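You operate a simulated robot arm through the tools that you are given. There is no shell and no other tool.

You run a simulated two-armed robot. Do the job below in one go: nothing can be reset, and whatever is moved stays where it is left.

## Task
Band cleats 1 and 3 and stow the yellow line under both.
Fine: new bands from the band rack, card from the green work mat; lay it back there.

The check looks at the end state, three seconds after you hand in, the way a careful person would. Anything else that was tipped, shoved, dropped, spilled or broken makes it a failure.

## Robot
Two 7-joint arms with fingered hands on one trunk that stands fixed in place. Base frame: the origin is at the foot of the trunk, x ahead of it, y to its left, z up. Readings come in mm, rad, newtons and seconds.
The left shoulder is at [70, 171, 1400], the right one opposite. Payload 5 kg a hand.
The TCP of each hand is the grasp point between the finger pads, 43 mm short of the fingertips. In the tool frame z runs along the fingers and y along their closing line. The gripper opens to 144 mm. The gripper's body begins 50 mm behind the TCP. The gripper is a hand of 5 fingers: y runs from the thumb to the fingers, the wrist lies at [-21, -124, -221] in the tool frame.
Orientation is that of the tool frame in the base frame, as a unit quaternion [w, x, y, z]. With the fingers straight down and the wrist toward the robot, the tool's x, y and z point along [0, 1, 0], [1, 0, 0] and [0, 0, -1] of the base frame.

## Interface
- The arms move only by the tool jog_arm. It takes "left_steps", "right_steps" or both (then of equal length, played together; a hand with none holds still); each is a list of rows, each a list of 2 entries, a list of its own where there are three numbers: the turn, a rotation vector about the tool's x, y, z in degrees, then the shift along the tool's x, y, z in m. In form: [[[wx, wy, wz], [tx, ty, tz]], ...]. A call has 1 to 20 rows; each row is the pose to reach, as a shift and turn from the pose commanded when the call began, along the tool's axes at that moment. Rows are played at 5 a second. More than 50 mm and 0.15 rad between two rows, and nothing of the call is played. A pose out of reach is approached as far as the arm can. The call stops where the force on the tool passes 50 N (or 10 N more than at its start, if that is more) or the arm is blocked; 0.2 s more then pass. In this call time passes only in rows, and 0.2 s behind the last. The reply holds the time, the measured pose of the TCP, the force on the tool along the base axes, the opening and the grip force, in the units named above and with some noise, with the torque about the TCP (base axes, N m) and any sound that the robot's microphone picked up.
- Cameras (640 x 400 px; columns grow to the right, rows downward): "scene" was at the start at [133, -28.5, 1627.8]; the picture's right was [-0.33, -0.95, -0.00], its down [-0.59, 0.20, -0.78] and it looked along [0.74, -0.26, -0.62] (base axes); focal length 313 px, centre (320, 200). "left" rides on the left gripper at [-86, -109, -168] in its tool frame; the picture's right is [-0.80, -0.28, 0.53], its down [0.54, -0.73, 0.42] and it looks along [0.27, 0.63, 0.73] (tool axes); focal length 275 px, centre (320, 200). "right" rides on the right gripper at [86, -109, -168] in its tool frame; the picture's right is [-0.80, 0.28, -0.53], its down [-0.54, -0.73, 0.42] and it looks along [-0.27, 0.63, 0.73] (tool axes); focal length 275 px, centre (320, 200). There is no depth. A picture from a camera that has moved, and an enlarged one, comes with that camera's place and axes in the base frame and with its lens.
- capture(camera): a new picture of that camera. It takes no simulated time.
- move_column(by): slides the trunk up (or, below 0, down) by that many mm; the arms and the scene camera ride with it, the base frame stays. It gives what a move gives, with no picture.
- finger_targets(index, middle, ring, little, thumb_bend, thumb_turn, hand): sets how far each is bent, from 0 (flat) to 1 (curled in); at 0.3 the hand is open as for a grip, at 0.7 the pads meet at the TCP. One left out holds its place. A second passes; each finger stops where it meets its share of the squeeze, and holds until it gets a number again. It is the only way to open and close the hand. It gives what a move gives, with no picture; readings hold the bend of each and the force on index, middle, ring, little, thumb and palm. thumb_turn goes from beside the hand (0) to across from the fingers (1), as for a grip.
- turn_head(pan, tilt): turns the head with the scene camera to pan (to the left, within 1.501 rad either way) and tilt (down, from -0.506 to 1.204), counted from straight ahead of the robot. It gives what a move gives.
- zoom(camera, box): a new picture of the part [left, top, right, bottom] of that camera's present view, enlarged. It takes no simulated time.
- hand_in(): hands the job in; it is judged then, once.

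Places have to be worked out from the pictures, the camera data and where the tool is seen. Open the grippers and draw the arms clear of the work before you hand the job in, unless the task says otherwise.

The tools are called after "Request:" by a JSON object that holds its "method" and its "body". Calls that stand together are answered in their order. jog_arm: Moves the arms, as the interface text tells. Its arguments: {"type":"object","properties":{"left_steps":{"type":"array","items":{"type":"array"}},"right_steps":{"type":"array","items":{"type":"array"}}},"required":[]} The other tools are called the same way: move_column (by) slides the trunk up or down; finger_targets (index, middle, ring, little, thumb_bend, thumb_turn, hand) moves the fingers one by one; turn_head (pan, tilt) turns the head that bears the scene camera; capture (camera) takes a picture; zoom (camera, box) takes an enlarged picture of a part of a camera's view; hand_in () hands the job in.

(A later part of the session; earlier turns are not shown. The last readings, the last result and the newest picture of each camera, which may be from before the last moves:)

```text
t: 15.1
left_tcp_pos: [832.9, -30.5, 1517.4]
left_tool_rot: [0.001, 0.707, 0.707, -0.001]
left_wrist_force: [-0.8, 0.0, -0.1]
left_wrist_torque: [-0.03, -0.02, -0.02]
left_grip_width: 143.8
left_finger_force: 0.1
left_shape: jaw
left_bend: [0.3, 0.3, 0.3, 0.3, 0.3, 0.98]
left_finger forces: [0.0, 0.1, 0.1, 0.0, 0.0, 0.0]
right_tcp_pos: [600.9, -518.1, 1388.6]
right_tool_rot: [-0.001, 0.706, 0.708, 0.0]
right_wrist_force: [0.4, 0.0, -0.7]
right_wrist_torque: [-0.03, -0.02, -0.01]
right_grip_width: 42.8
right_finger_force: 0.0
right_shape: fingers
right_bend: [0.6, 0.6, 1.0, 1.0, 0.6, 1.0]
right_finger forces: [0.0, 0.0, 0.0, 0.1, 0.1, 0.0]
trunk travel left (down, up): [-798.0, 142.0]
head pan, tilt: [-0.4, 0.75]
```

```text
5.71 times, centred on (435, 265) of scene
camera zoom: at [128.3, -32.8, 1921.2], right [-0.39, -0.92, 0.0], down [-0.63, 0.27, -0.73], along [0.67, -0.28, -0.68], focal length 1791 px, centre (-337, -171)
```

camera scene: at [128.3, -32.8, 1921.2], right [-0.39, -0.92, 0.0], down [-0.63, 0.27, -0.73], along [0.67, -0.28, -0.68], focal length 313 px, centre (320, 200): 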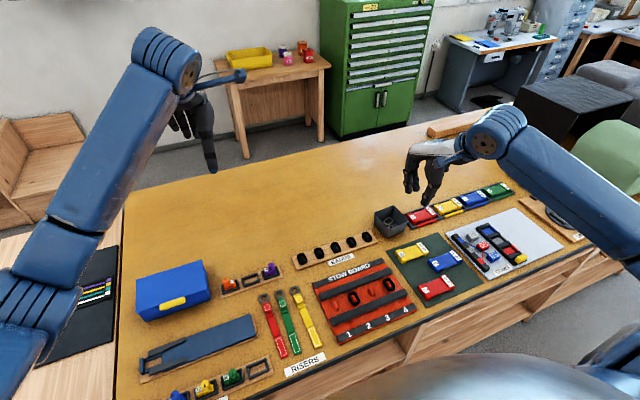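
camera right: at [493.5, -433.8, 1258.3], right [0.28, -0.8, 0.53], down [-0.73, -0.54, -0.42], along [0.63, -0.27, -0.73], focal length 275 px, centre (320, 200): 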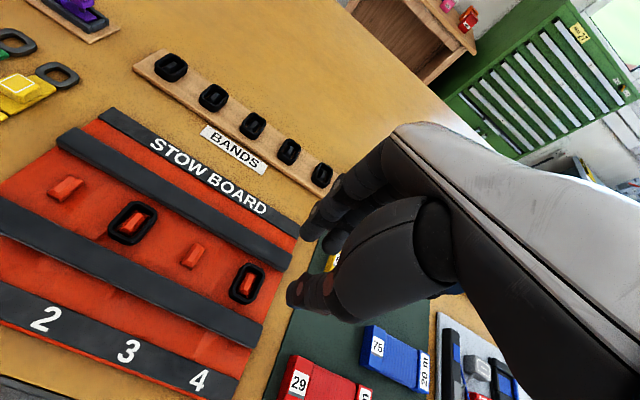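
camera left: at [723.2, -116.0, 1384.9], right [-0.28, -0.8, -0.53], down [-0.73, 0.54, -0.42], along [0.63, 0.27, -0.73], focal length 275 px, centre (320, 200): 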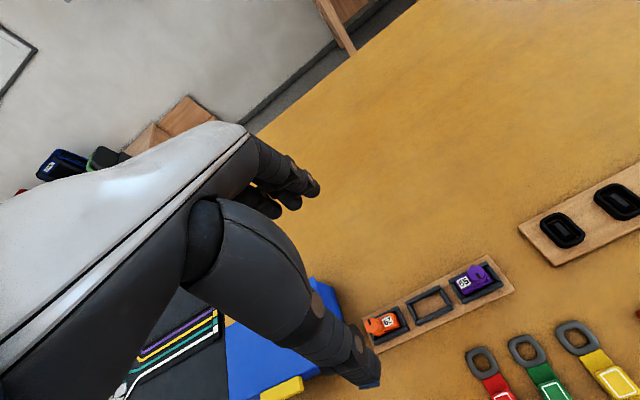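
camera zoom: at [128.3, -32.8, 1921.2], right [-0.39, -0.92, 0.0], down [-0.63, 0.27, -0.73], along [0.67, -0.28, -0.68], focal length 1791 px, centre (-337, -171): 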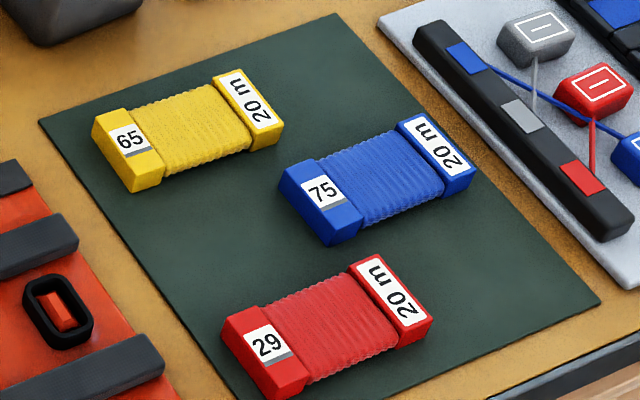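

Triangulating with the two trunk heights puts cleat 1 top at about [611,-295,915] and cleat 3 at [611,-441,915], with the channel between rails from x≈571 to 645. I zoom further on the rack bands and the card at this height.

Request:
{"method": "zoom", "body": {"camera": "scene", "box": [290, 245, 330, 275]}}

Request:
{"method": "zoom", "body": {"camera": "scene", "box": [325, 235, 365, 265]}}

Request:
{"method": "zoom", "body": {"camera": "scene", "box": [395, 235, 440, 265]}}

Request:
{"method": "zoom", "body": {"camera": "scene", "box": [340, 285, 370, 307]}}

```text
13.33 times, centred on (310, 260) of scene
camera zoom: at [128.3, -32.8, 1921.2], right [-0.39, -0.92, 0.0], down [-0.63, 0.27, -0.73], along [0.67, -0.28, -0.68], focal length 4178 px, centre (453, -600)
```

zoom: 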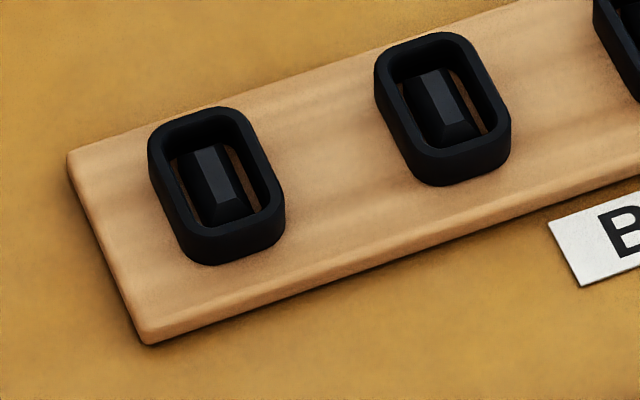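

```text
13.33 times, centred on (345, 250) of scene
camera zoom: at [128.3, -32.8, 1921.2], right [-0.39, -0.92, 0.0], down [-0.63, 0.27, -0.73], along [0.67, -0.28, -0.68], focal length 4178 px, centre (-13, -467)
```

zoom: 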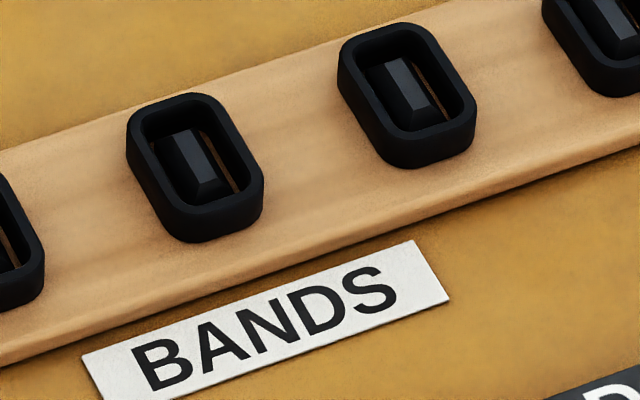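

```text
13.33 times, centred on (418, 250) of scene
camera zoom: at [128.3, -32.8, 1921.2], right [-0.39, -0.92, 0.0], down [-0.63, 0.27, -0.73], along [0.67, -0.28, -0.68], focal length 4178 px, centre (-980, -467)
```

zoom: 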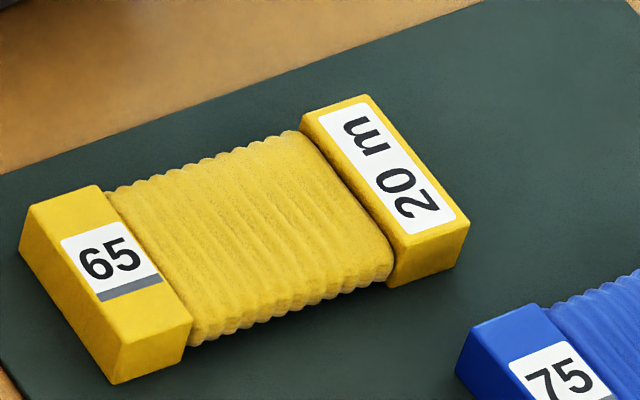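

```text
16.00 times, centred on (355, 296) of scene
camera zoom: at [128.3, -32.8, 1921.2], right [-0.39, -0.92, 0.0], down [-0.63, 0.27, -0.73], along [0.67, -0.28, -0.68], focal length 5014 px, centre (-240, -1336)
```

zoom: 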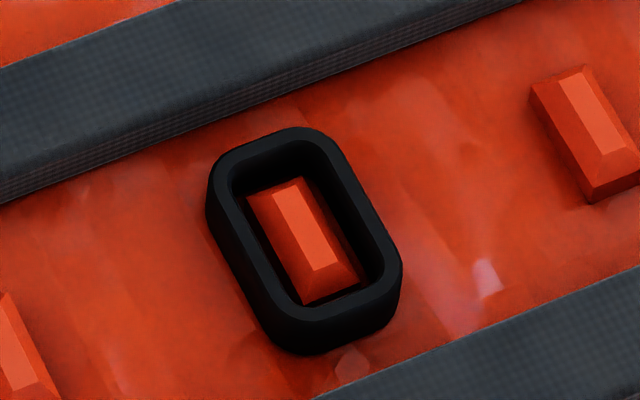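

The rack bands' top centres come out near [836,-258], [836,-329], [836,-401] at z≈925, so the bench is about z=900. I lower the trunk back to its original height and open the pinch to roughly 75 mm.

Request:
{"method": "move_column", "body": {"by": -300}}

Request:
{"method": "finger_targets", "body": {"hand": "right", "index": 0.5, "middle": 0.5, "thumb_bend": 0.5, "ring": 1.0, "little": 1.0}}

```text
t: 18.1
left_tcp_pos: [832.5, -32.1, 1217.3]
left_tool_rot: [0.0, 0.707, 0.707, -0.001]
left_wrist_force: [0.3, 0.6, -0.4]
left_wrist_torque: [-0.01, 0.01, -0.03]
left_grip_width: 143.4
left_finger_force: 0.0
left_shape: jaw
left_bend: [0.3, 0.3, 0.3, 0.3, 0.3, 0.98]
left_finger forces: [0.0, 0.1, 0.1, 0.0, 0.1, 0.0]
right_tcp_pos: [600.6, -519.2, 1091.3]
right_tool_rot: [-0.001, 0.707, 0.708, 0.0]
right_wrist_force: [0.4, -1.1, -0.5]
right_wrist_torque: [-0.02, -0.03, -0.02]
right_grip_width: 42.9
right_finger_force: 0.0
right_shape: fingers
right_bend: [0.6, 0.6, 1.0, 1.0, 0.6, 1.0]
right_finger forces: [0.1, 0.0, 0.0, 0.1, 0.1, 0.0]
trunk travel left (down, up): [-498.0, 442.0]
head pan, tilt: [-0.4, 0.75]
```

```text
t: 19.1
left_tcp_pos: [833.2, -32.0, 1216.3]
left_tool_rot: [0.0, 0.707, 0.707, -0.001]
left_wrist_force: [0.5, 0.0, -0.1]
left_wrist_torque: [0.0, 0.03, 0.02]
left_grip_width: 143.3
left_finger_force: 0.0
left_shape: jaw
left_bend: [0.3, 0.3, 0.3, 0.3, 0.3, 0.98]
left_finger forces: [0.0, 0.0, 0.0, 0.1, 0.1, 0.0]
right_tcp_pos: [601.3, -520.1, 1089.3]
right_tool_rot: [-0.002, 0.707, 0.708, 0.0]
right_wrist_force: [-0.1, 0.0, 0.3]
right_wrist_torque: [-0.02, 0.01, 0.01]
right_grip_width: 77.7
right_finger_force: 0.1
right_shape: fingers
right_bend: [0.5, 0.5, 1.0, 1.0, 0.5, 1.0]
right_finger forces: [0.1, 0.1, 0.0, 0.0, 0.0, 0.0]
trunk travel left (down, up): [-498.0, 442.0]
head pan, tilt: [-0.4, 0.75]
```

Pinch opening is 78 mm. I move the right hand high over to above the second rack band at about [836,-329].

Request:
{"method": "jog_arm", "body": {"right_steps": [[[0, 0, 0], [0.02, 0.025, 0.0]], [[0, 0, 0], [0.048, 0.058, 0.0]], [[0, 0, 0], [0.076, 0.092, 0.005]], [[0, 0, 0], [0.104, 0.127, 0.01]], [[0, 0, 0], [0.132, 0.162, 0.02]], [[0, 0, 0], [0.16, 0.197, 0.03]], [[0, 0, 0], [0.182, 0.225, 0.04]], [[0, 0, 0], [0.19, 0.236, 0.05]]]}}

Request:
{"method": "capture", "body": {"camera": "right"}}

Request:
{"method": "zoom", "body": {"camera": "scene", "box": [270, 120, 430, 240]}}

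```text
t: 20.9
left_tcp_pos: [832.8, -31.9, 1217.2]
left_tool_rot: [0.0, 0.707, 0.707, 0.0]
left_wrist_force: [0.6, -0.3, -0.6]
left_wrist_torque: [0.03, 0.04, -0.03]
left_grip_width: 143.5
left_finger_force: 0.1
left_shape: jaw
left_bend: [0.3, 0.3, 0.3, 0.3, 0.3, 0.98]
left_finger forces: [0.0, 0.1, 0.0, 0.0, 0.0, 0.1]
right_tcp_pos: [834.4, -329.6, 1039.9]
right_tool_rot: [-0.001, 0.706, 0.708, 0.0]
right_wrist_force: [0.2, -0.8, 0.0]
right_wrist_torque: [0.02, -0.02, -0.02]
right_grip_width: 78.1
right_finger_force: 0.1
right_shape: fingers
right_bend: [0.5, 0.5, 1.0, 1.0, 0.5, 1.0]
right_finger forces: [0.1, 0.1, 0.0, 0.0, 0.0, 0.0]
trunk travel left (down, up): [-498.0, 442.0]
head pan, tilt: [-0.4, 0.75]
```

```text
taken
camera right: at [728.2, -243.8, 1208.4], right [0.29, -0.8, 0.53], down [-0.73, -0.54, -0.42], along [0.63, -0.26, -0.73], focal length 275 px, centre (320, 200)
```

right: 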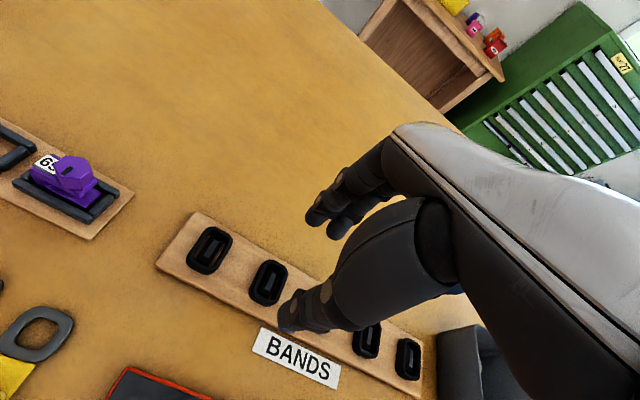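

```text
3.33 times, centred on (350, 180) of scene
camera zoom: at [128.5, -32.7, 1621.3], right [-0.39, -0.92, 0.0], down [-0.63, 0.27, -0.73], along [0.67, -0.28, -0.68], focal length 1044 px, centre (220, 267)
```

zoom: 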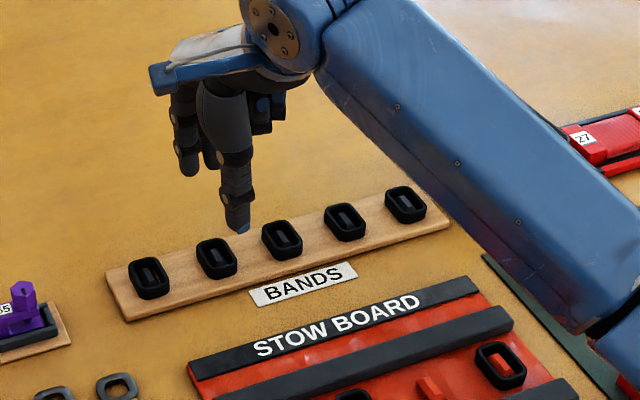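

The right camera's projection of the second band agrees with my estimate to within about 4 mm. I descend to leave the tips about 15 mm above the band, then check alignment.

Request:
{"method": "jog_arm", "body": {"right_steps": [[[0, 0, 0], [0.0, 0.0, 0.02]], [[0, 0, 0], [0.0, 0.0, 0.04]], [[0, 0, 0], [0.0, 0.0, 0.055]]]}}

Request:
{"method": "zoom", "body": {"camera": "right", "box": [180, 160, 420, 380]}}

Request:
{"method": "zoom", "body": {"camera": "scene", "box": [290, 150, 370, 210]}}

```text
t: 21.7
left_tcp_pos: [831.4, -31.4, 1216.5]
left_tool_rot: [0.001, 0.707, 0.707, 0.0]
left_wrist_force: [-0.4, 0.0, 0.1]
left_wrist_torque: [-0.02, 0.01, -0.03]
left_grip_width: 143.5
left_finger_force: 0.0
left_shape: jaw
left_bend: [0.3, 0.3, 0.3, 0.3, 0.3, 0.98]
left_finger forces: [0.0, 0.0, 0.0, 0.1, 0.1, 0.1]
right_tcp_pos: [835.8, -329.4, 985.3]
right_tool_rot: [-0.002, 0.706, 0.708, 0.0]
right_wrist_force: [0.4, 0.2, -0.1]
right_wrist_torque: [0.01, 0.0, 0.02]
right_grip_width: 77.8
right_finger_force: 0.2
right_shape: fingers
right_bend: [0.5, 0.5, 1.0, 1.0, 0.5, 1.0]
right_finger forces: [0.0, 0.1, 0.0, 0.0, 0.0, 0.1]
trunk travel left (down, up): [-498.0, 442.0]
head pan, tilt: [-0.4, 0.75]
```

```text
1.82 times, centred on (300, 270) of right
camera zoom: at [729.1, -243.9, 1152.6], right [0.29, -0.8, 0.53], down [-0.73, -0.54, -0.42], along [0.63, -0.27, -0.73], focal length 500 px, centre (356, 73)
```

zoom: 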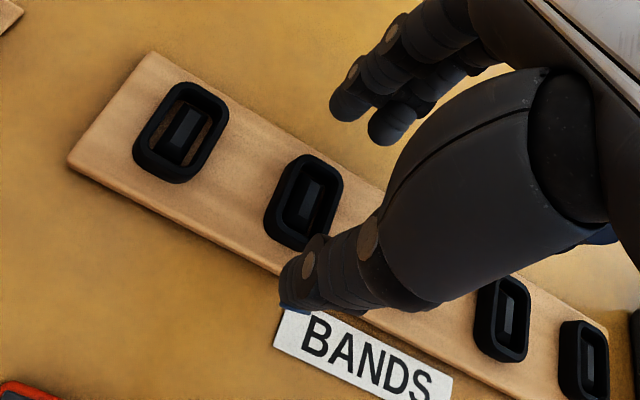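

```text
6.67 times, centred on (330, 180) of scene
camera zoom: at [128.2, -32.7, 1621.3], right [-0.39, -0.92, 0.0], down [-0.63, 0.27, -0.73], along [0.67, -0.28, -0.68], focal length 2089 px, centre (253, 333)
```

zoom: 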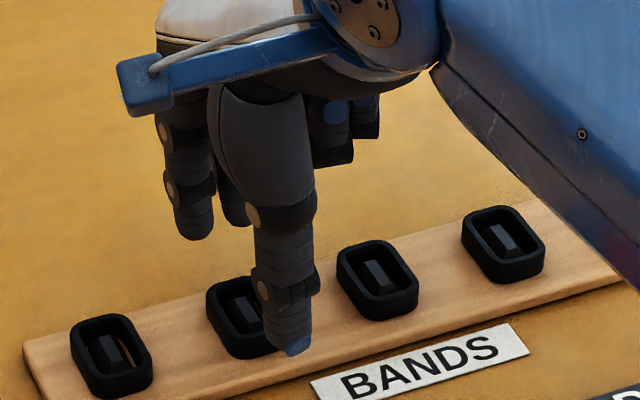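

Tips straddle the second band symmetrically. I close the pinch partway to about 60 mm while still above it, so that the tips arc less on the final close, and re-measure tip heights.

Request:
{"method": "finger_targets", "body": {"hand": "right", "index": 0.55, "middle": 0.55, "thumb_bend": 0.55}}

Request:
{"method": "zoom", "body": {"camera": "right", "box": [200, 180, 360, 340]}}

Request:
{"method": "zoom", "body": {"camera": "scene", "box": [290, 150, 370, 210]}}

```text
t: 22.7
left_tcp_pos: [831.8, -31.0, 1216.4]
left_tool_rot: [0.0, 0.707, 0.708, -0.001]
left_wrist_force: [0.3, 0.0, 0.5]
left_wrist_torque: [0.04, -0.01, 0.01]
left_grip_width: 143.8
left_finger_force: 0.0
left_shape: jaw
left_bend: [0.3, 0.3, 0.3, 0.3, 0.3, 0.98]
left_finger forces: [0.0, 0.0, 0.0, 0.0, 0.0, 0.1]
right_tcp_pos: [835.2, -328.1, 985.2]
right_tool_rot: [-0.001, 0.707, 0.708, 0.0]
right_wrist_force: [0.0, 0.8, 0.9]
right_wrist_torque: [0.03, -0.02, 0.02]
right_grip_width: 61.1
right_finger_force: 0.0
right_shape: fingers
right_bend: [0.55, 0.55, 1.0, 1.0, 0.55, 1.0]
right_finger forces: [0.0, 0.0, 0.0, 0.1, 0.1, 0.0]
trunk travel left (down, up): [-498.0, 442.0]
head pan, tilt: [-0.4, 0.75]
```

```text
2.50 times, centred on (280, 260) of right
camera zoom: at [729.1, -243.8, 1152.8], right [0.29, -0.8, 0.53], down [-0.73, -0.54, -0.42], along [0.63, -0.26, -0.73], focal length 688 px, centre (420, 50)
```

zoom: 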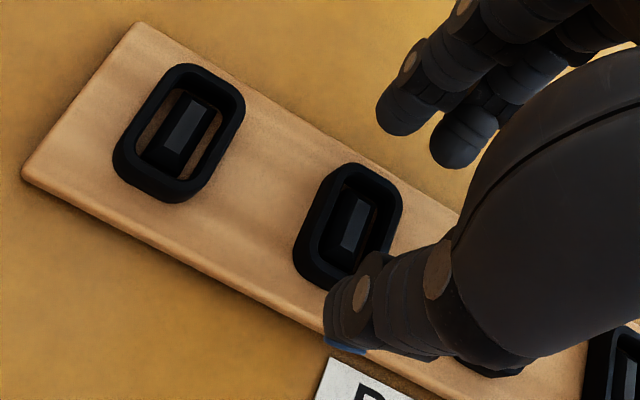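

```text
6.67 times, centred on (330, 180) of scene
camera zoom: at [128.2, -32.7, 1621.3], right [-0.39, -0.92, 0.0], down [-0.63, 0.27, -0.73], along [0.67, -0.28, -0.68], focal length 2089 px, centre (253, 333)
```

zoom: 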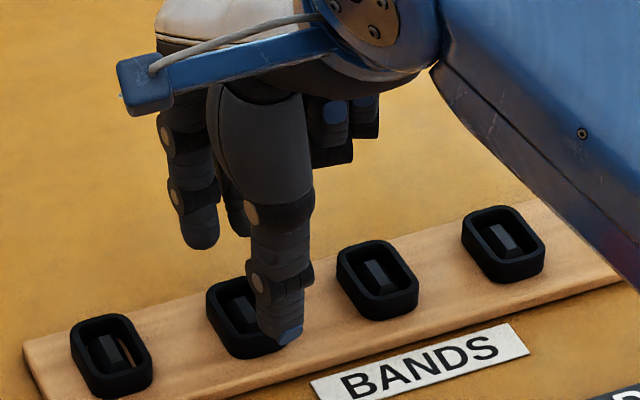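

Opening is 61 mm. I descend to TCP z≈962, which should put the tips around 919, watching the force.

Request:
{"method": "jog_arm", "body": {"right_steps": [[[0, 0, 0], [0.0, 0.0, 0.008]], [[0, 0, 0], [0.0, 0.0, 0.016]], [[0, 0, 0], [0.0, 0.0, 0.023]]]}}

Request:
{"method": "zoom", "body": {"camera": "right", "box": [200, 180, 360, 340]}}

Request:
{"method": "zoom", "body": {"camera": "scene", "box": [300, 165, 360, 210]}}

```text
t: 23.5
left_tcp_pos: [832.5, -31.6, 1215.5]
left_tool_rot: [0.0, 0.707, 0.707, 0.0]
left_wrist_force: [-0.5, 0.6, 0.1]
left_wrist_torque: [0.0, 0.0, 0.02]
left_grip_width: 143.6
left_finger_force: 0.0
left_shape: jaw
left_bend: [0.3, 0.3, 0.3, 0.3, 0.3, 0.98]
left_finger forces: [0.0, 0.0, 0.0, 0.0, 0.1, 0.0]
right_tcp_pos: [837.3, -329.6, 960.0]
right_tool_rot: [-0.001, 0.706, 0.708, 0.0]
right_wrist_force: [-0.5, -0.9, 0.1]
right_wrist_torque: [-0.02, -0.02, -0.02]
right_grip_width: 60.7
right_finger_force: 0.1
right_shape: fingers
right_bend: [0.55, 0.55, 1.0, 1.0, 0.55, 1.0]
right_finger forces: [0.1, 0.0, 0.0, 0.1, 0.0, 0.1]
trunk travel left (down, up): [-498.0, 442.0]
head pan, tilt: [-0.4, 0.75]
```

```text
2.50 times, centred on (280, 260) of right
camera zoom: at [729.1, -243.7, 1129.3], right [0.29, -0.8, 0.53], down [-0.73, -0.54, -0.42], along [0.63, -0.26, -0.73], focal length 688 px, centre (420, 50)
```

zoom: 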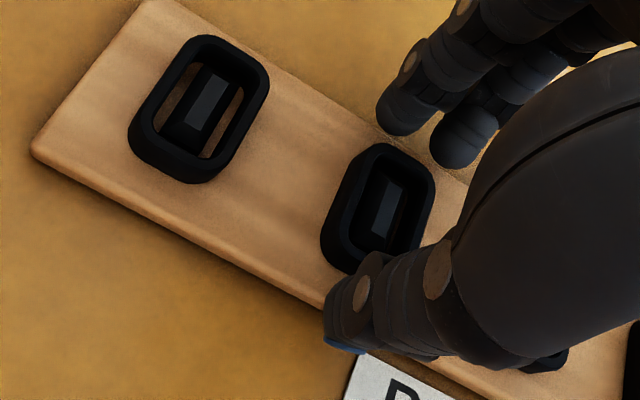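

```text
8.89 times, centred on (330, 188) of scene
camera zoom: at [128.4, -32.7, 1621.3], right [-0.39, -0.92, 0.0], down [-0.63, 0.27, -0.73], along [0.67, -0.28, -0.68], focal length 2786 px, centre (231, 311)
```

zoom: 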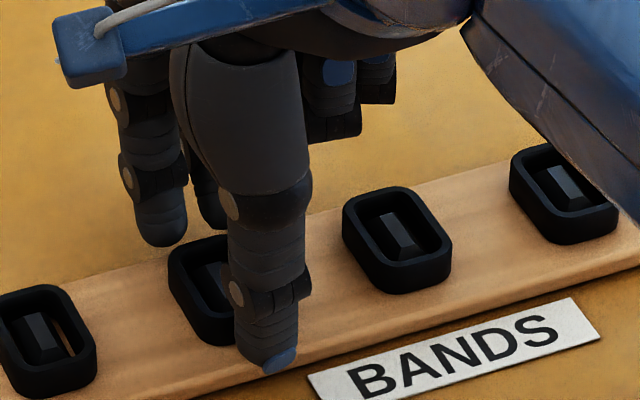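

No contact forces so far and the tips straddle the band. I close the pinch on it.

Request:
{"method": "finger_targets", "body": {"hand": "right", "index": 0.65, "middle": 0.65, "thumb_bend": 0.65}}

Request:
{"method": "zoom", "body": {"camera": "right", "box": [200, 180, 360, 340]}}

Request:
{"method": "zoom", "body": {"camera": "scene", "box": [300, 165, 360, 210]}}

```text
t: 24.5
left_tcp_pos: [831.1, -31.2, 1217.5]
left_tool_rot: [0.0, 0.707, 0.707, 0.0]
left_wrist_force: [0.2, 0.1, 0.7]
left_wrist_torque: [-0.03, 0.01, -0.01]
left_grip_width: 143.9
left_finger_force: 0.1
left_shape: jaw
left_bend: [0.3, 0.3, 0.3, 0.3, 0.3, 0.98]
left_finger forces: [0.1, 0.0, 0.2, 0.1, 0.0, 0.1]
right_tcp_pos: [835.7, -328.4, 960.7]
right_tool_rot: [0.0, 0.707, 0.707, 0.0]
right_wrist_force: [1.0, 0.4, 0.9]
right_wrist_torque: [0.0, -0.02, 0.02]
right_grip_width: 47.9
right_finger_force: 10.2
right_shape: fingers
right_bend: [0.6, 0.61, 1.0, 1.0, 0.58, 1.0]
right_finger forces: [5.4, 4.9, 0.0, 0.1, 10.4, 0.0]
trunk travel left (down, up): [-498.0, 442.0]
head pan, tilt: [-0.4, 0.75]
```

```text
2.50 times, centred on (280, 260) of right
camera zoom: at [728.9, -243.6, 1129.5], right [0.29, -0.8, 0.53], down [-0.73, -0.54, -0.42], along [0.63, -0.26, -0.73], focal length 688 px, centre (420, 50)
```

zoom: 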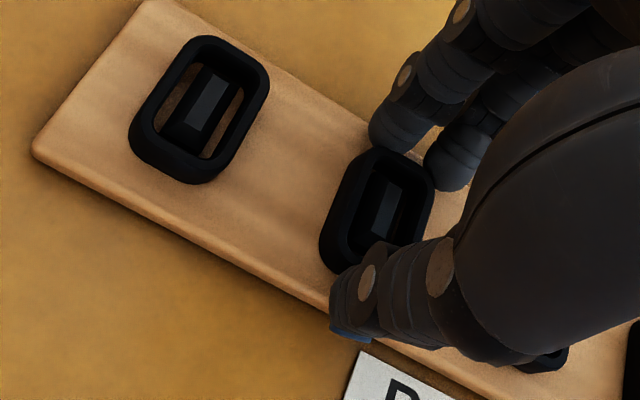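

```text
8.89 times, centred on (330, 188) of scene
camera zoom: at [128.3, -32.6, 1621.3], right [-0.39, -0.92, 0.0], down [-0.63, 0.27, -0.73], along [0.67, -0.28, -0.68], focal length 2786 px, centre (231, 311)
```

zoom: 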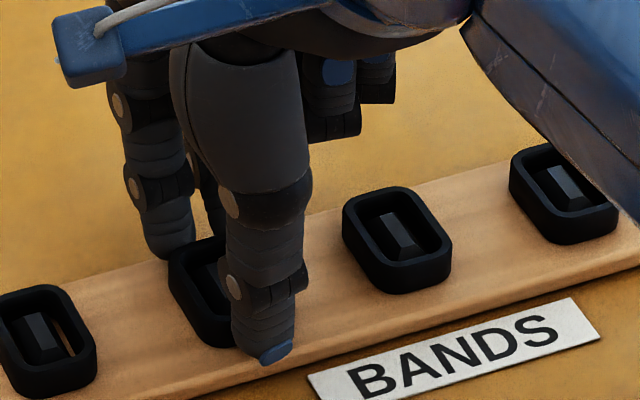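

All three fingers met the band (about 10 N, width 48 mm). I lift it straight up off the peg.

Request:
{"method": "jog_arm", "body": {"right_steps": [[[0, 0, 0], [0.0, 0.0, -0.01]], [[0, 0, 0], [0.0, 0.0, -0.02]], [[0, 0, 0], [0.0, 0.0, -0.03]], [[0, 0, 0], [0.0, 0.0, -0.045]], [[0, 0, 0], [0.0, 0.0, -0.06]]]}}

Request:
{"method": "zoom", "body": {"camera": "right", "box": [200, 180, 360, 340]}}

Request:
{"method": "zoom", "body": {"camera": "scene", "box": [290, 135, 370, 195]}}

```text
t: 25.7
left_tcp_pos: [832.4, -30.3, 1217.1]
left_tool_rot: [0.0, 0.707, 0.707, 0.0]
left_wrist_force: [0.3, -0.7, -0.4]
left_wrist_torque: [0.03, -0.01, -0.02]
left_grip_width: 143.8
left_finger_force: 0.1
left_shape: jaw
left_bend: [0.3, 0.3, 0.3, 0.3, 0.3, 0.98]
left_finger forces: [0.0, 0.0, 0.0, 0.1, 0.0, 0.1]
right_tcp_pos: [837.7, -328.9, 1021.0]
right_tool_rot: [-0.001, 0.707, 0.708, 0.001]
right_wrist_force: [-0.1, 0.2, 1.3]
right_wrist_torque: [-0.03, 0.03, 0.03]
right_grip_width: 47.8
right_finger_force: 10.0
right_shape: fingers
right_bend: [0.6, 0.62, 1.0, 1.0, 0.58, 1.0]
right_finger forces: [5.2, 4.6, 0.0, 0.1, 10.3, 0.0]
trunk travel left (down, up): [-498.0, 442.0]
head pan, tilt: [-0.4, 0.75]
```

```text
2.50 times, centred on (280, 260) of right
camera zoom: at [730.1, -243.4, 1189.5], right [0.29, -0.8, 0.53], down [-0.73, -0.54, -0.42], along [0.63, -0.26, -0.73], focal length 688 px, centre (420, 50)
```

zoom: 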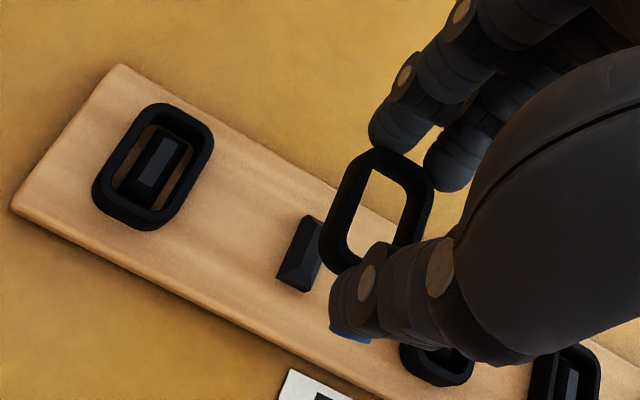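

```text
6.67 times, centred on (330, 165) of scene
camera zoom: at [128.1, -32.4, 1621.3], right [-0.39, -0.92, 0.0], down [-0.63, 0.27, -0.73], along [0.67, -0.28, -0.68], focal length 2089 px, centre (253, 433)
```

zoom: 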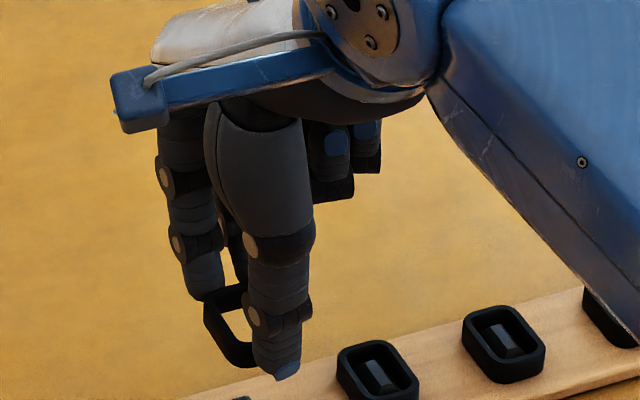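

The band is off its peg and held level. I carry it at this height to above cleat 1, aiming for TCP [610,-296].

Request:
{"method": "jog_arm", "body": {"right_steps": [[[0, 0, 0], [0.004, -0.03, 0.0]], [[0, 0, 0], [0.01, -0.07, 0.0]], [[0, 0, 0], [0.016, -0.11, 0.0]], [[0, 0, 0], [0.022, -0.15, 0.0]], [[0, 0, 0], [0.028, -0.19, 0.0]], [[0, 0, 0], [0.033, -0.226, 0.0]]]}}

Request:
{"method": "zoom", "body": {"camera": "right", "box": [200, 180, 360, 340]}}

Request:
{"method": "zoom", "body": {"camera": "scene", "box": [300, 190, 380, 250]}}

```text
t: 27.1
left_tcp_pos: [830.4, -33.7, 1219.1]
left_tool_rot: [0.0, 0.708, 0.706, 0.0]
left_wrist_force: [-0.9, -1.0, 0.7]
left_wrist_torque: [0.0, -0.03, 0.03]
left_grip_width: 143.2
left_finger_force: 0.2
left_shape: jaw
left_bend: [0.3, 0.3, 0.3, 0.3, 0.3, 0.98]
left_finger forces: [0.0, 0.0, 0.0, 0.0, 0.1, 0.0]
right_tcp_pos: [610.1, -295.8, 1022.4]
right_tool_rot: [-0.001, 0.707, 0.707, 0.001]
right_wrist_force: [-0.6, 0.8, 0.4]
right_wrist_torque: [-0.02, -0.05, 0.01]
right_grip_width: 47.7
right_finger_force: 9.7
right_shape: fingers
right_bend: [0.6, 0.62, 1.0, 1.0, 0.58, 1.0]
right_finger forces: [5.2, 4.7, 0.0, 0.1, 10.1, 0.0]
trunk travel left (down, up): [-498.0, 442.0]
head pan, tilt: [-0.4, 0.75]
```

```text
2.50 times, centred on (280, 260) of right
camera zoom: at [502.4, -210.8, 1191.2], right [0.29, -0.8, 0.53], down [-0.72, -0.54, -0.42], along [0.63, -0.26, -0.73], focal length 688 px, centre (420, 50)
```

zoom: 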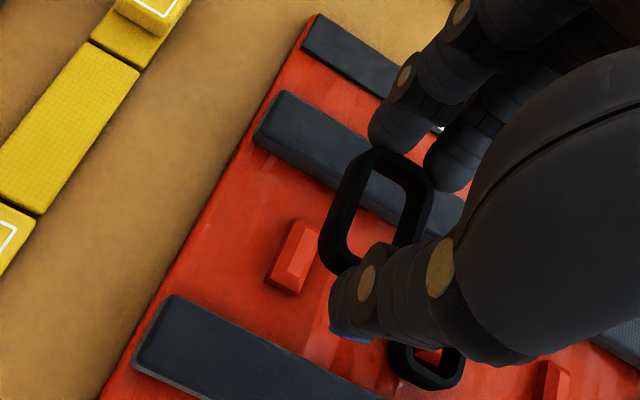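

```text
6.67 times, centred on (340, 220) of scene
camera zoom: at [126.5, -32.8, 1621.5], right [-0.39, -0.92, 0.0], down [-0.63, 0.27, -0.73], along [0.67, -0.28, -0.68], focal length 2089 px, centre (187, 67)
```

zoom: 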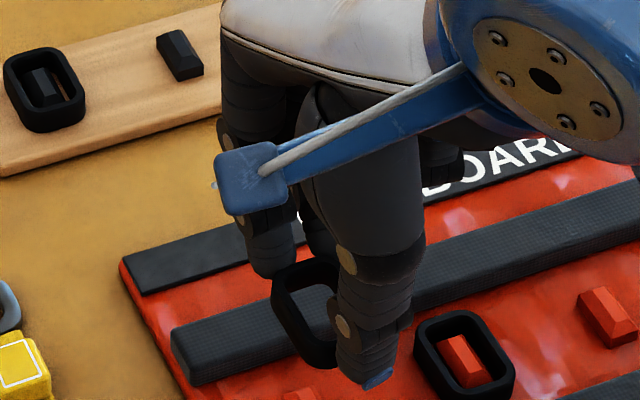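

Compared with the view above the rack peg, cleat 1 lies where it should under the ring within 1–2 mm. I descend to just above the cleat and check again.

Request:
{"method": "jog_arm", "body": {"right_steps": [[[0, 0, 0], [0.0, 0.0, 0.02]], [[0, 0, 0], [0.0, 0.0, 0.037]]]}}

Request:
{"method": "zoom", "body": {"camera": "right", "box": [220, 200, 340, 320]}}

Request:
{"method": "zoom", "body": {"camera": "scene", "box": [310, 210, 370, 255]}}

```text
t: 27.7
left_tcp_pos: [832.1, -31.4, 1216.9]
left_tool_rot: [0.0, 0.707, 0.707, 0.0]
left_wrist_force: [-0.1, 0.1, 0.3]
left_wrist_torque: [-0.01, -0.01, 0.0]
left_grip_width: 143.6
left_finger_force: 0.1
left_shape: jaw
left_bend: [0.3, 0.3, 0.3, 0.3, 0.3, 0.98]
left_finger forces: [0.0, 0.0, 0.1, 0.0, 0.1, 0.0]
right_tcp_pos: [609.8, -297.3, 984.4]
right_tool_rot: [-0.001, 0.707, 0.708, -0.001]
right_wrist_force: [0.2, 0.4, -0.9]
right_wrist_torque: [0.01, -0.01, 0.01]
right_grip_width: 48.0
right_finger_force: 10.0
right_shape: fingers
right_bend: [0.6, 0.62, 1.0, 1.0, 0.58, 1.0]
right_finger forces: [5.3, 4.7, 0.1, 0.0, 10.2, 0.0]
trunk travel left (down, up): [-498.0, 442.0]
head pan, tilt: [-0.4, 0.75]
```

```text
3.33 times, centred on (280, 260) of right
camera zoom: at [502.4, -211.0, 1153.1], right [0.29, -0.8, 0.53], down [-0.73, -0.54, -0.42], along [0.63, -0.26, -0.73], focal length 918 px, centre (453, 0)
```

zoom: 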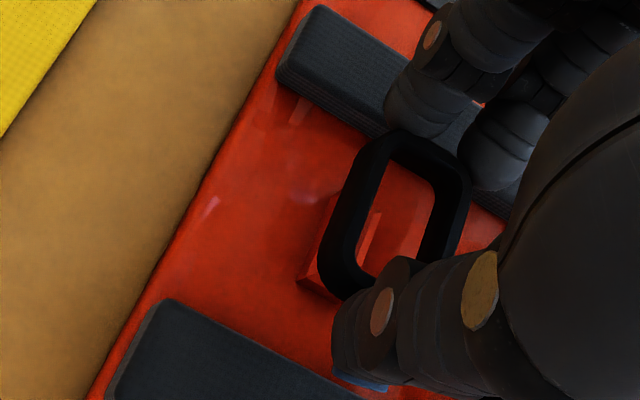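

```text
8.89 times, centred on (340, 232) of scene
camera zoom: at [127.5, -32.8, 1621.4], right [-0.39, -0.92, 0.0], down [-0.63, 0.27, -0.73], along [0.67, -0.28, -0.68], focal length 2786 px, centre (142, -89)
```

zoom: 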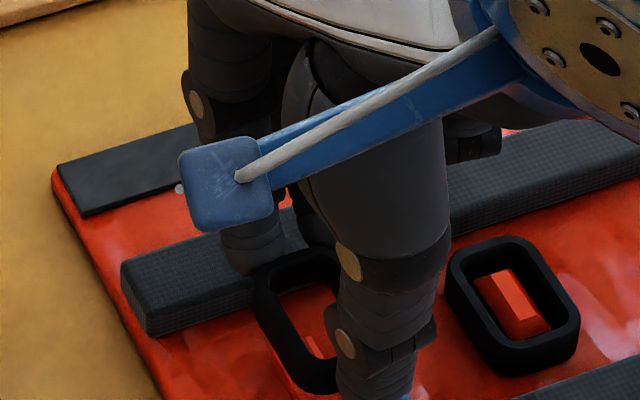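

Cleat 1 shows through the ring, offset as the viewing angle predicts. I go down slowly to TCP z≈961, watching for contact force.

Request:
{"method": "jog_arm", "body": {"right_steps": [[[0, 0, 0], [0.0, 0.0, 0.01]], [[0, 0, 0], [0.0, 0.0, 0.018]], [[0, 0, 0], [0.0, 0.0, 0.024]]]}}

Request:
{"method": "zoom", "body": {"camera": "right", "box": [220, 200, 340, 320]}}

Request:
{"method": "zoom", "body": {"camera": "scene", "box": [310, 220, 370, 265]}}

```text
t: 28.5
left_tcp_pos: [830.3, -29.8, 1218.0]
left_tool_rot: [0.0, 0.707, 0.707, 0.0]
left_wrist_force: [0.6, -0.2, -0.4]
left_wrist_torque: [0.04, 0.04, 0.0]
left_grip_width: 143.6
left_finger_force: 0.0
left_shape: jaw
left_bend: [0.3, 0.3, 0.3, 0.3, 0.3, 0.98]
left_finger forces: [0.0, 0.0, 0.0, 0.0, 0.0, 0.0]
right_tcp_pos: [612.5, -294.9, 971.9]
right_tool_rot: [0.005, 0.706, 0.708, 0.009]
right_wrist_force: [-5.4, 1.0, 33.1]
right_wrist_torque: [0.15, 1.9, 0.01]
right_grip_width: 48.4
right_finger_force: 21.8
right_shape: fingers
right_bend: [0.62, 0.63, 1.0, 1.0, 0.58, 1.0]
right_finger forces: [2.8, 2.9, 0.1, 0.1, 37.8, 0.1]
trunk travel left (down, up): [-498.0, 442.0]
head pan, tilt: [-0.4, 0.75]
stopped in row 3 (right hand): the force on the tool passed its limit at 54 N (the readings are from after the stop); the commanded pose is now the measured one
```

```text
3.33 times, centred on (280, 260) of right
camera zoom: at [502.6, -210.3, 1137.8], right [0.27, -0.8, 0.54], down [-0.72, -0.54, -0.44], along [0.64, -0.26, -0.72], focal length 918 px, centre (453, 0)
```

zoom: 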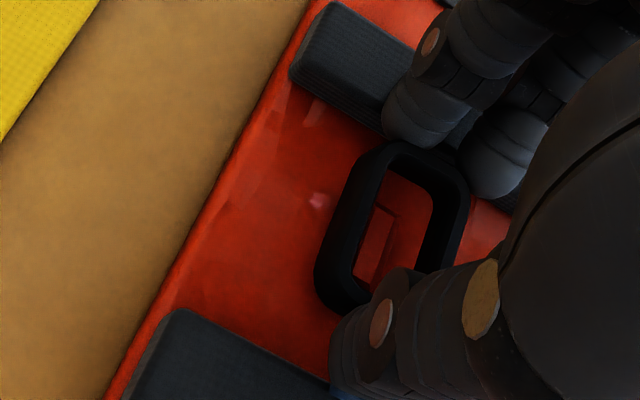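

```text
8.89 times, centred on (340, 242) of scene
camera zoom: at [126.5, -32.1, 1621.5], right [-0.39, -0.92, 0.0], down [-0.63, 0.27, -0.73], along [0.67, -0.29, -0.68], focal length 2786 px, centre (142, -178)
```

zoom: 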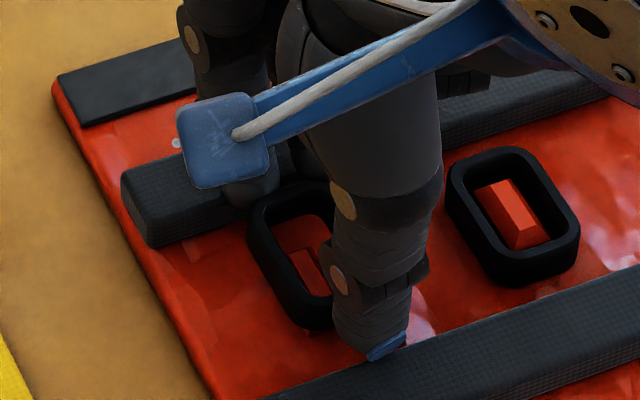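

The stop came from the thumb tip landing on the near rail (torque places the push about 57 mm nearer than the TCP), with the ring still a few mm above the cleat and well centred on it. I back off 2 mm to relieve the force and look again before deciding on the release.

Request:
{"method": "jog_arm", "body": {"right_steps": [[[0, 0, 0], [0.0, 0.0, -0.003]]]}}

Request:
{"method": "zoom", "body": {"camera": "right", "box": [240, 220, 320, 290]}}

Request:
{"method": "zoom", "body": {"camera": "scene", "box": [320, 225, 360, 255]}}

```text
t: 28.9
left_tcp_pos: [831.4, -29.9, 1216.6]
left_tool_rot: [0.001, 0.707, 0.707, 0.0]
left_wrist_force: [1.2, 0.5, 0.0]
left_wrist_torque: [0.02, 0.02, 0.0]
left_grip_width: 143.5
left_finger_force: 0.0
left_shape: jaw
left_bend: [0.3, 0.3, 0.3, 0.3, 0.3, 0.98]
left_finger forces: [0.0, 0.0, 0.1, 0.0, 0.1, 0.0]
right_tcp_pos: [612.2, -294.8, 971.8]
right_tool_rot: [0.003, 0.706, 0.708, 0.005]
right_wrist_force: [-3.3, 0.3, 19.9]
right_wrist_torque: [0.05, 1.13, 0.03]
right_grip_width: 48.0
right_finger_force: 17.4
right_shape: fingers
right_bend: [0.62, 0.63, 1.0, 1.0, 0.58, 1.0]
right_finger forces: [3.9, 3.7, 0.0, 0.0, 27.2, 0.1]
trunk travel left (down, up): [-498.0, 442.0]
head pan, tilt: [-0.4, 0.75]
```

```text
5.71 times, centred on (280, 255) of right
camera zoom: at [502.4, -209.9, 1138.2], right [0.28, -0.8, 0.54], down [-0.72, -0.54, -0.43], along [0.64, -0.26, -0.72], focal length 1573 px, centre (549, -114)
```

zoom: 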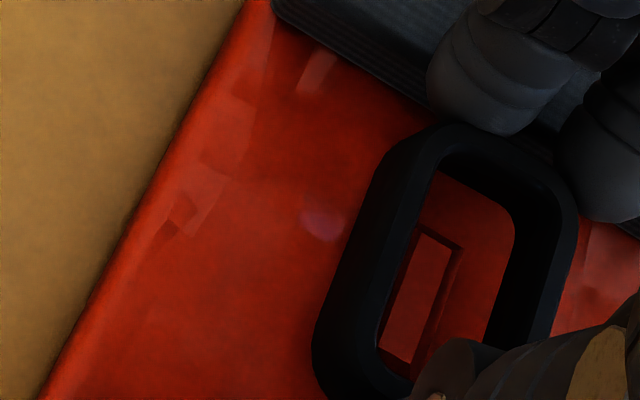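

```text
13.33 times, centred on (340, 240) of scene
camera zoom: at [126.6, -31.7, 1621.3], right [-0.39, -0.92, 0.0], down [-0.63, 0.27, -0.73], along [0.67, -0.29, -0.68], focal length 4178 px, centre (53, -333)
```

zoom: 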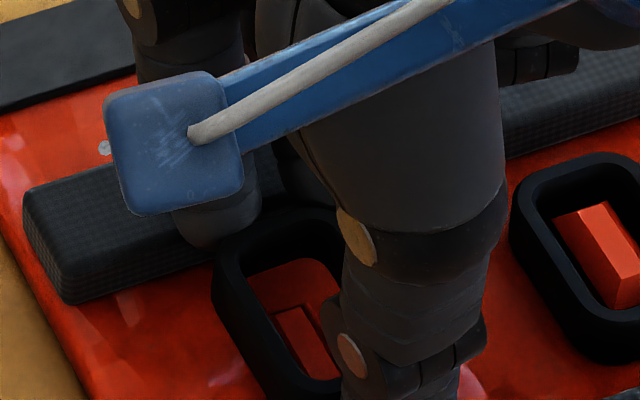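

The cleat sits inside the ring's outline within about 2 mm by calculation, but the thumb still leans on the rail. I lift 4 mm more to free it, then ease the pinch open so that the ring drops over the cleat.

Request:
{"method": "jog_arm", "body": {"right_steps": [[[0, 0, 0], [0.0, 0.0, -0.002]], [[0, 0, 0], [0.0, 0.0, -0.004]]]}}

Request:
{"method": "zoom", "body": {"camera": "right", "box": [240, 220, 320, 290]}}

```text
t: 29.5
left_tcp_pos: [833.0, -31.6, 1216.6]
left_tool_rot: [0.001, 0.707, 0.707, 0.0]
left_wrist_force: [0.0, 0.4, -0.7]
left_wrist_torque: [0.01, 0.01, 0.02]
left_grip_width: 143.6
left_finger_force: 0.2
left_shape: jaw
left_bend: [0.3, 0.3, 0.3, 0.3, 0.3, 0.98]
left_finger forces: [0.0, 0.0, 0.1, 0.1, 0.1, 0.0]
right_tcp_pos: [613.1, -295.9, 973.7]
right_tool_rot: [0.001, 0.706, 0.708, 0.005]
right_wrist_force: [0.3, -0.4, -0.3]
right_wrist_torque: [0.03, -0.01, -0.01]
right_grip_width: 47.7
right_finger_force: 9.6
right_shape: fingers
right_bend: [0.61, 0.62, 1.0, 1.0, 0.58, 1.0]
right_finger forces: [5.1, 4.4, 0.0, 0.0, 9.5, 0.0]
trunk travel left (down, up): [-498.0, 442.0]
head pan, tilt: [-0.4, 0.75]
```

```text
5.71 times, centred on (280, 255) of right
camera zoom: at [503.6, -211.2, 1140.6], right [0.28, -0.8, 0.53], down [-0.72, -0.54, -0.43], along [0.63, -0.26, -0.73], focal length 1573 px, centre (549, -114)
```

zoom: 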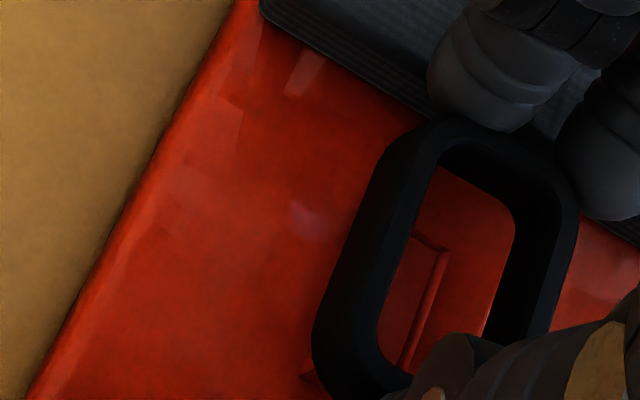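

The near-left corner of the cleat suggests it lies about 3 mm nearer than the ring centre, so I shift 3 mm toward the robot and then release gently.

Request:
{"method": "jog_arm", "body": {"right_steps": [[[0, 0, 0], [0.0005, -0.003, 0.001]]]}}

Request:
{"method": "finger_targets", "body": {"hand": "right", "index": 0.56, "middle": 0.57, "thumb_bend": 0.54}}

Request:
{"method": "zoom", "body": {"camera": "right", "box": [230, 210, 330, 300]}}

Request:
{"method": "zoom", "body": {"camera": "scene", "box": [320, 225, 360, 255]}}

```text
t: 29.9
left_tcp_pos: [832.3, -30.9, 1216.9]
left_tool_rot: [0.0, 0.707, 0.707, 0.0]
left_wrist_force: [0.6, 0.1, -0.7]
left_wrist_torque: [0.01, 0.02, 0.0]
left_grip_width: 143.4
left_finger_force: 0.0
left_shape: jaw
left_bend: [0.3, 0.3, 0.3, 0.3, 0.3, 0.98]
left_finger forces: [0.0, 0.1, 0.1, 0.0, 0.1, 0.0]
right_tcp_pos: [608.9, -294.2, 973.2]
right_tool_rot: [0.003, 0.707, 0.708, 0.005]
right_wrist_force: [0.0, -0.4, -0.5]
right_wrist_torque: [0.01, -0.02, -0.01]
right_grip_width: 47.6
right_finger_force: 9.6
right_shape: fingers
right_bend: [0.61, 0.62, 1.0, 1.0, 0.58, 1.0]
right_finger forces: [5.2, 4.5, 0.0, 0.0, 9.4, 0.0]
trunk travel left (down, up): [-498.0, 442.0]
head pan, tilt: [-0.4, 0.75]
```

```text
t: 30.9
left_tcp_pos: [832.0, -31.9, 1217.2]
left_tool_rot: [0.0, 0.707, 0.707, 0.0]
left_wrist_force: [-0.4, 0.0, -0.6]
left_wrist_torque: [-0.02, 0.03, 0.01]
left_grip_width: 143.4
left_finger_force: 0.1
left_shape: jaw
left_bend: [0.3, 0.3, 0.3, 0.3, 0.3, 0.98]
left_finger forces: [0.0, 0.1, 0.0, 0.0, 0.0, 0.0]
right_tcp_pos: [609.3, -294.9, 974.7]
right_tool_rot: [0.003, 0.707, 0.707, 0.004]
right_wrist_force: [-0.4, -0.3, 0.7]
right_wrist_torque: [0.0, -0.01, -0.01]
right_grip_width: 59.6
right_finger_force: 0.1
right_shape: fingers
right_bend: [0.56, 0.56, 1.0, 1.0, 0.54, 1.0]
right_finger forces: [0.1, 0.1, 0.1, 0.1, 0.1, 0.1]
trunk travel left (down, up): [-498.0, 442.0]
head pan, tilt: [-0.4, 0.75]
```

```text
4.44 times, centred on (280, 255) of right
camera zoom: at [500.5, -210.0, 1140.7], right [0.28, -0.8, 0.53], down [-0.72, -0.54, -0.43], along [0.64, -0.26, -0.73], focal length 1224 px, centre (498, -44)
```

zoom: 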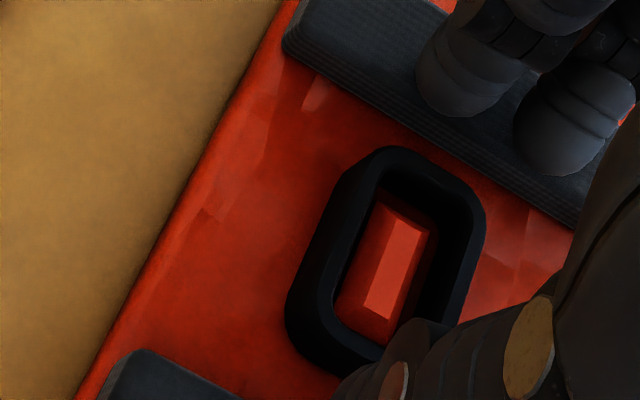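

```text
13.33 times, centred on (340, 240) of scene
camera zoom: at [128.1, -32.6, 1621.3], right [-0.39, -0.92, 0.0], down [-0.63, 0.27, -0.73], along [0.67, -0.28, -0.68], focal length 4178 px, centre (53, -333)
```

zoom: 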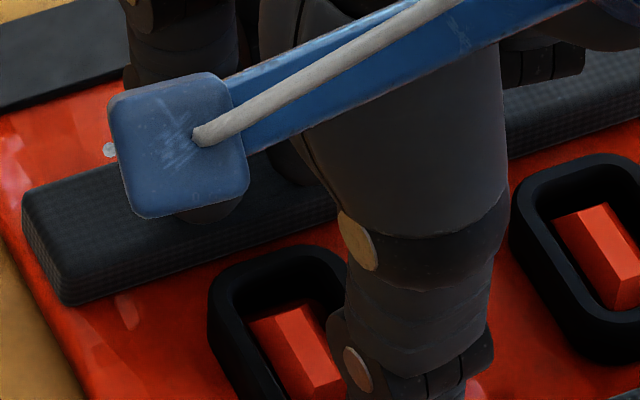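

The ring has dropped neatly over cleat 1. I lift the hand straight up and look at the result.

Request:
{"method": "jog_arm", "body": {"right_steps": [[[0, 0, 0], [0.0, 0.0, -0.01]], [[0, 0, 0], [0.0, 0.0, -0.03]], [[0, 0, 0], [0.0, 0.0, -0.05]], [[0, 0, 0], [0.0, 0.0, -0.08]], [[0, 0, 0], [0.02, 0.03, -0.1]], [[0, 0, 0], [0.02, 0.07, -0.1]], [[0, 0, 0], [0.02, 0.11, -0.1]], [[0, 0, 0], [0.02, 0.15, -0.1]]]}}

Request:
{"method": "zoom", "body": {"camera": "scene", "box": [310, 210, 430, 290]}}

Request:
{"method": "capture", "body": {"camera": "right"}}

```text
t: 32.7
left_tcp_pos: [834.7, -30.6, 1214.5]
left_tool_rot: [0.0, 0.707, 0.708, 0.0]
left_wrist_force: [1.4, 0.8, -0.6]
left_wrist_torque: [-0.02, 0.04, -0.04]
left_grip_width: 143.6
left_finger_force: 0.0
left_shape: jaw
left_bend: [0.3, 0.3, 0.3, 0.3, 0.3, 0.98]
left_finger forces: [0.0, 0.1, 0.0, 0.0, 0.1, 0.0]
right_tcp_pos: [762.2, -276.3, 1076.2]
right_tool_rot: [0.002, 0.707, 0.707, 0.004]
right_wrist_force: [0.3, 0.2, -0.2]
right_wrist_torque: [-0.01, 0.05, 0.02]
right_grip_width: 60.3
right_finger_force: 0.2
right_shape: fingers
right_bend: [0.56, 0.56, 1.0, 1.0, 0.54, 1.0]
right_finger forces: [0.1, 0.1, 0.1, 0.0, 0.1, 0.0]
trunk travel left (down, up): [-498.0, 442.0]
head pan, tilt: [-0.4, 0.75]
```

```text
5.00 times, centred on (370, 250) of scene
camera zoom: at [130.7, -31.3, 1621.1], right [-0.39, -0.92, 0.0], down [-0.63, 0.27, -0.73], along [0.67, -0.29, -0.68], focal length 1567 px, centre (70, -50)
```

zoom: 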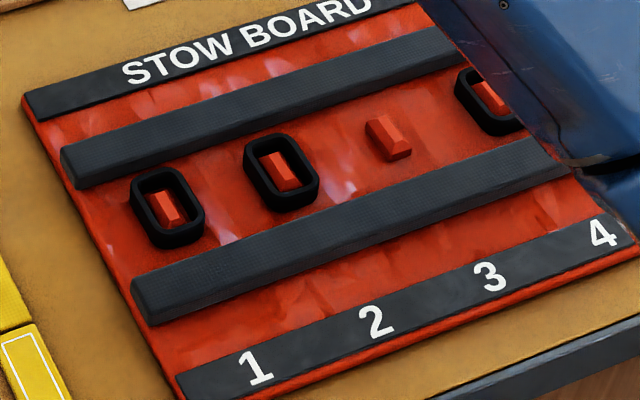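

```text
taken
camera right: at [653.9, -192.0, 1243.4], right [0.28, -0.8, 0.53], down [-0.72, -0.54, -0.43], along [0.63, -0.27, -0.73], focal length 275 px, centre (320, 200)
```

right: 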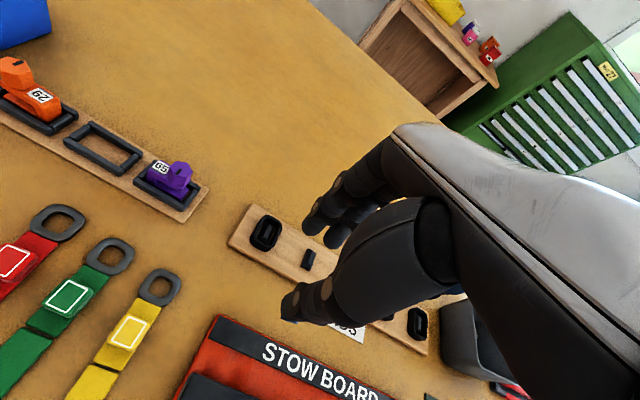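

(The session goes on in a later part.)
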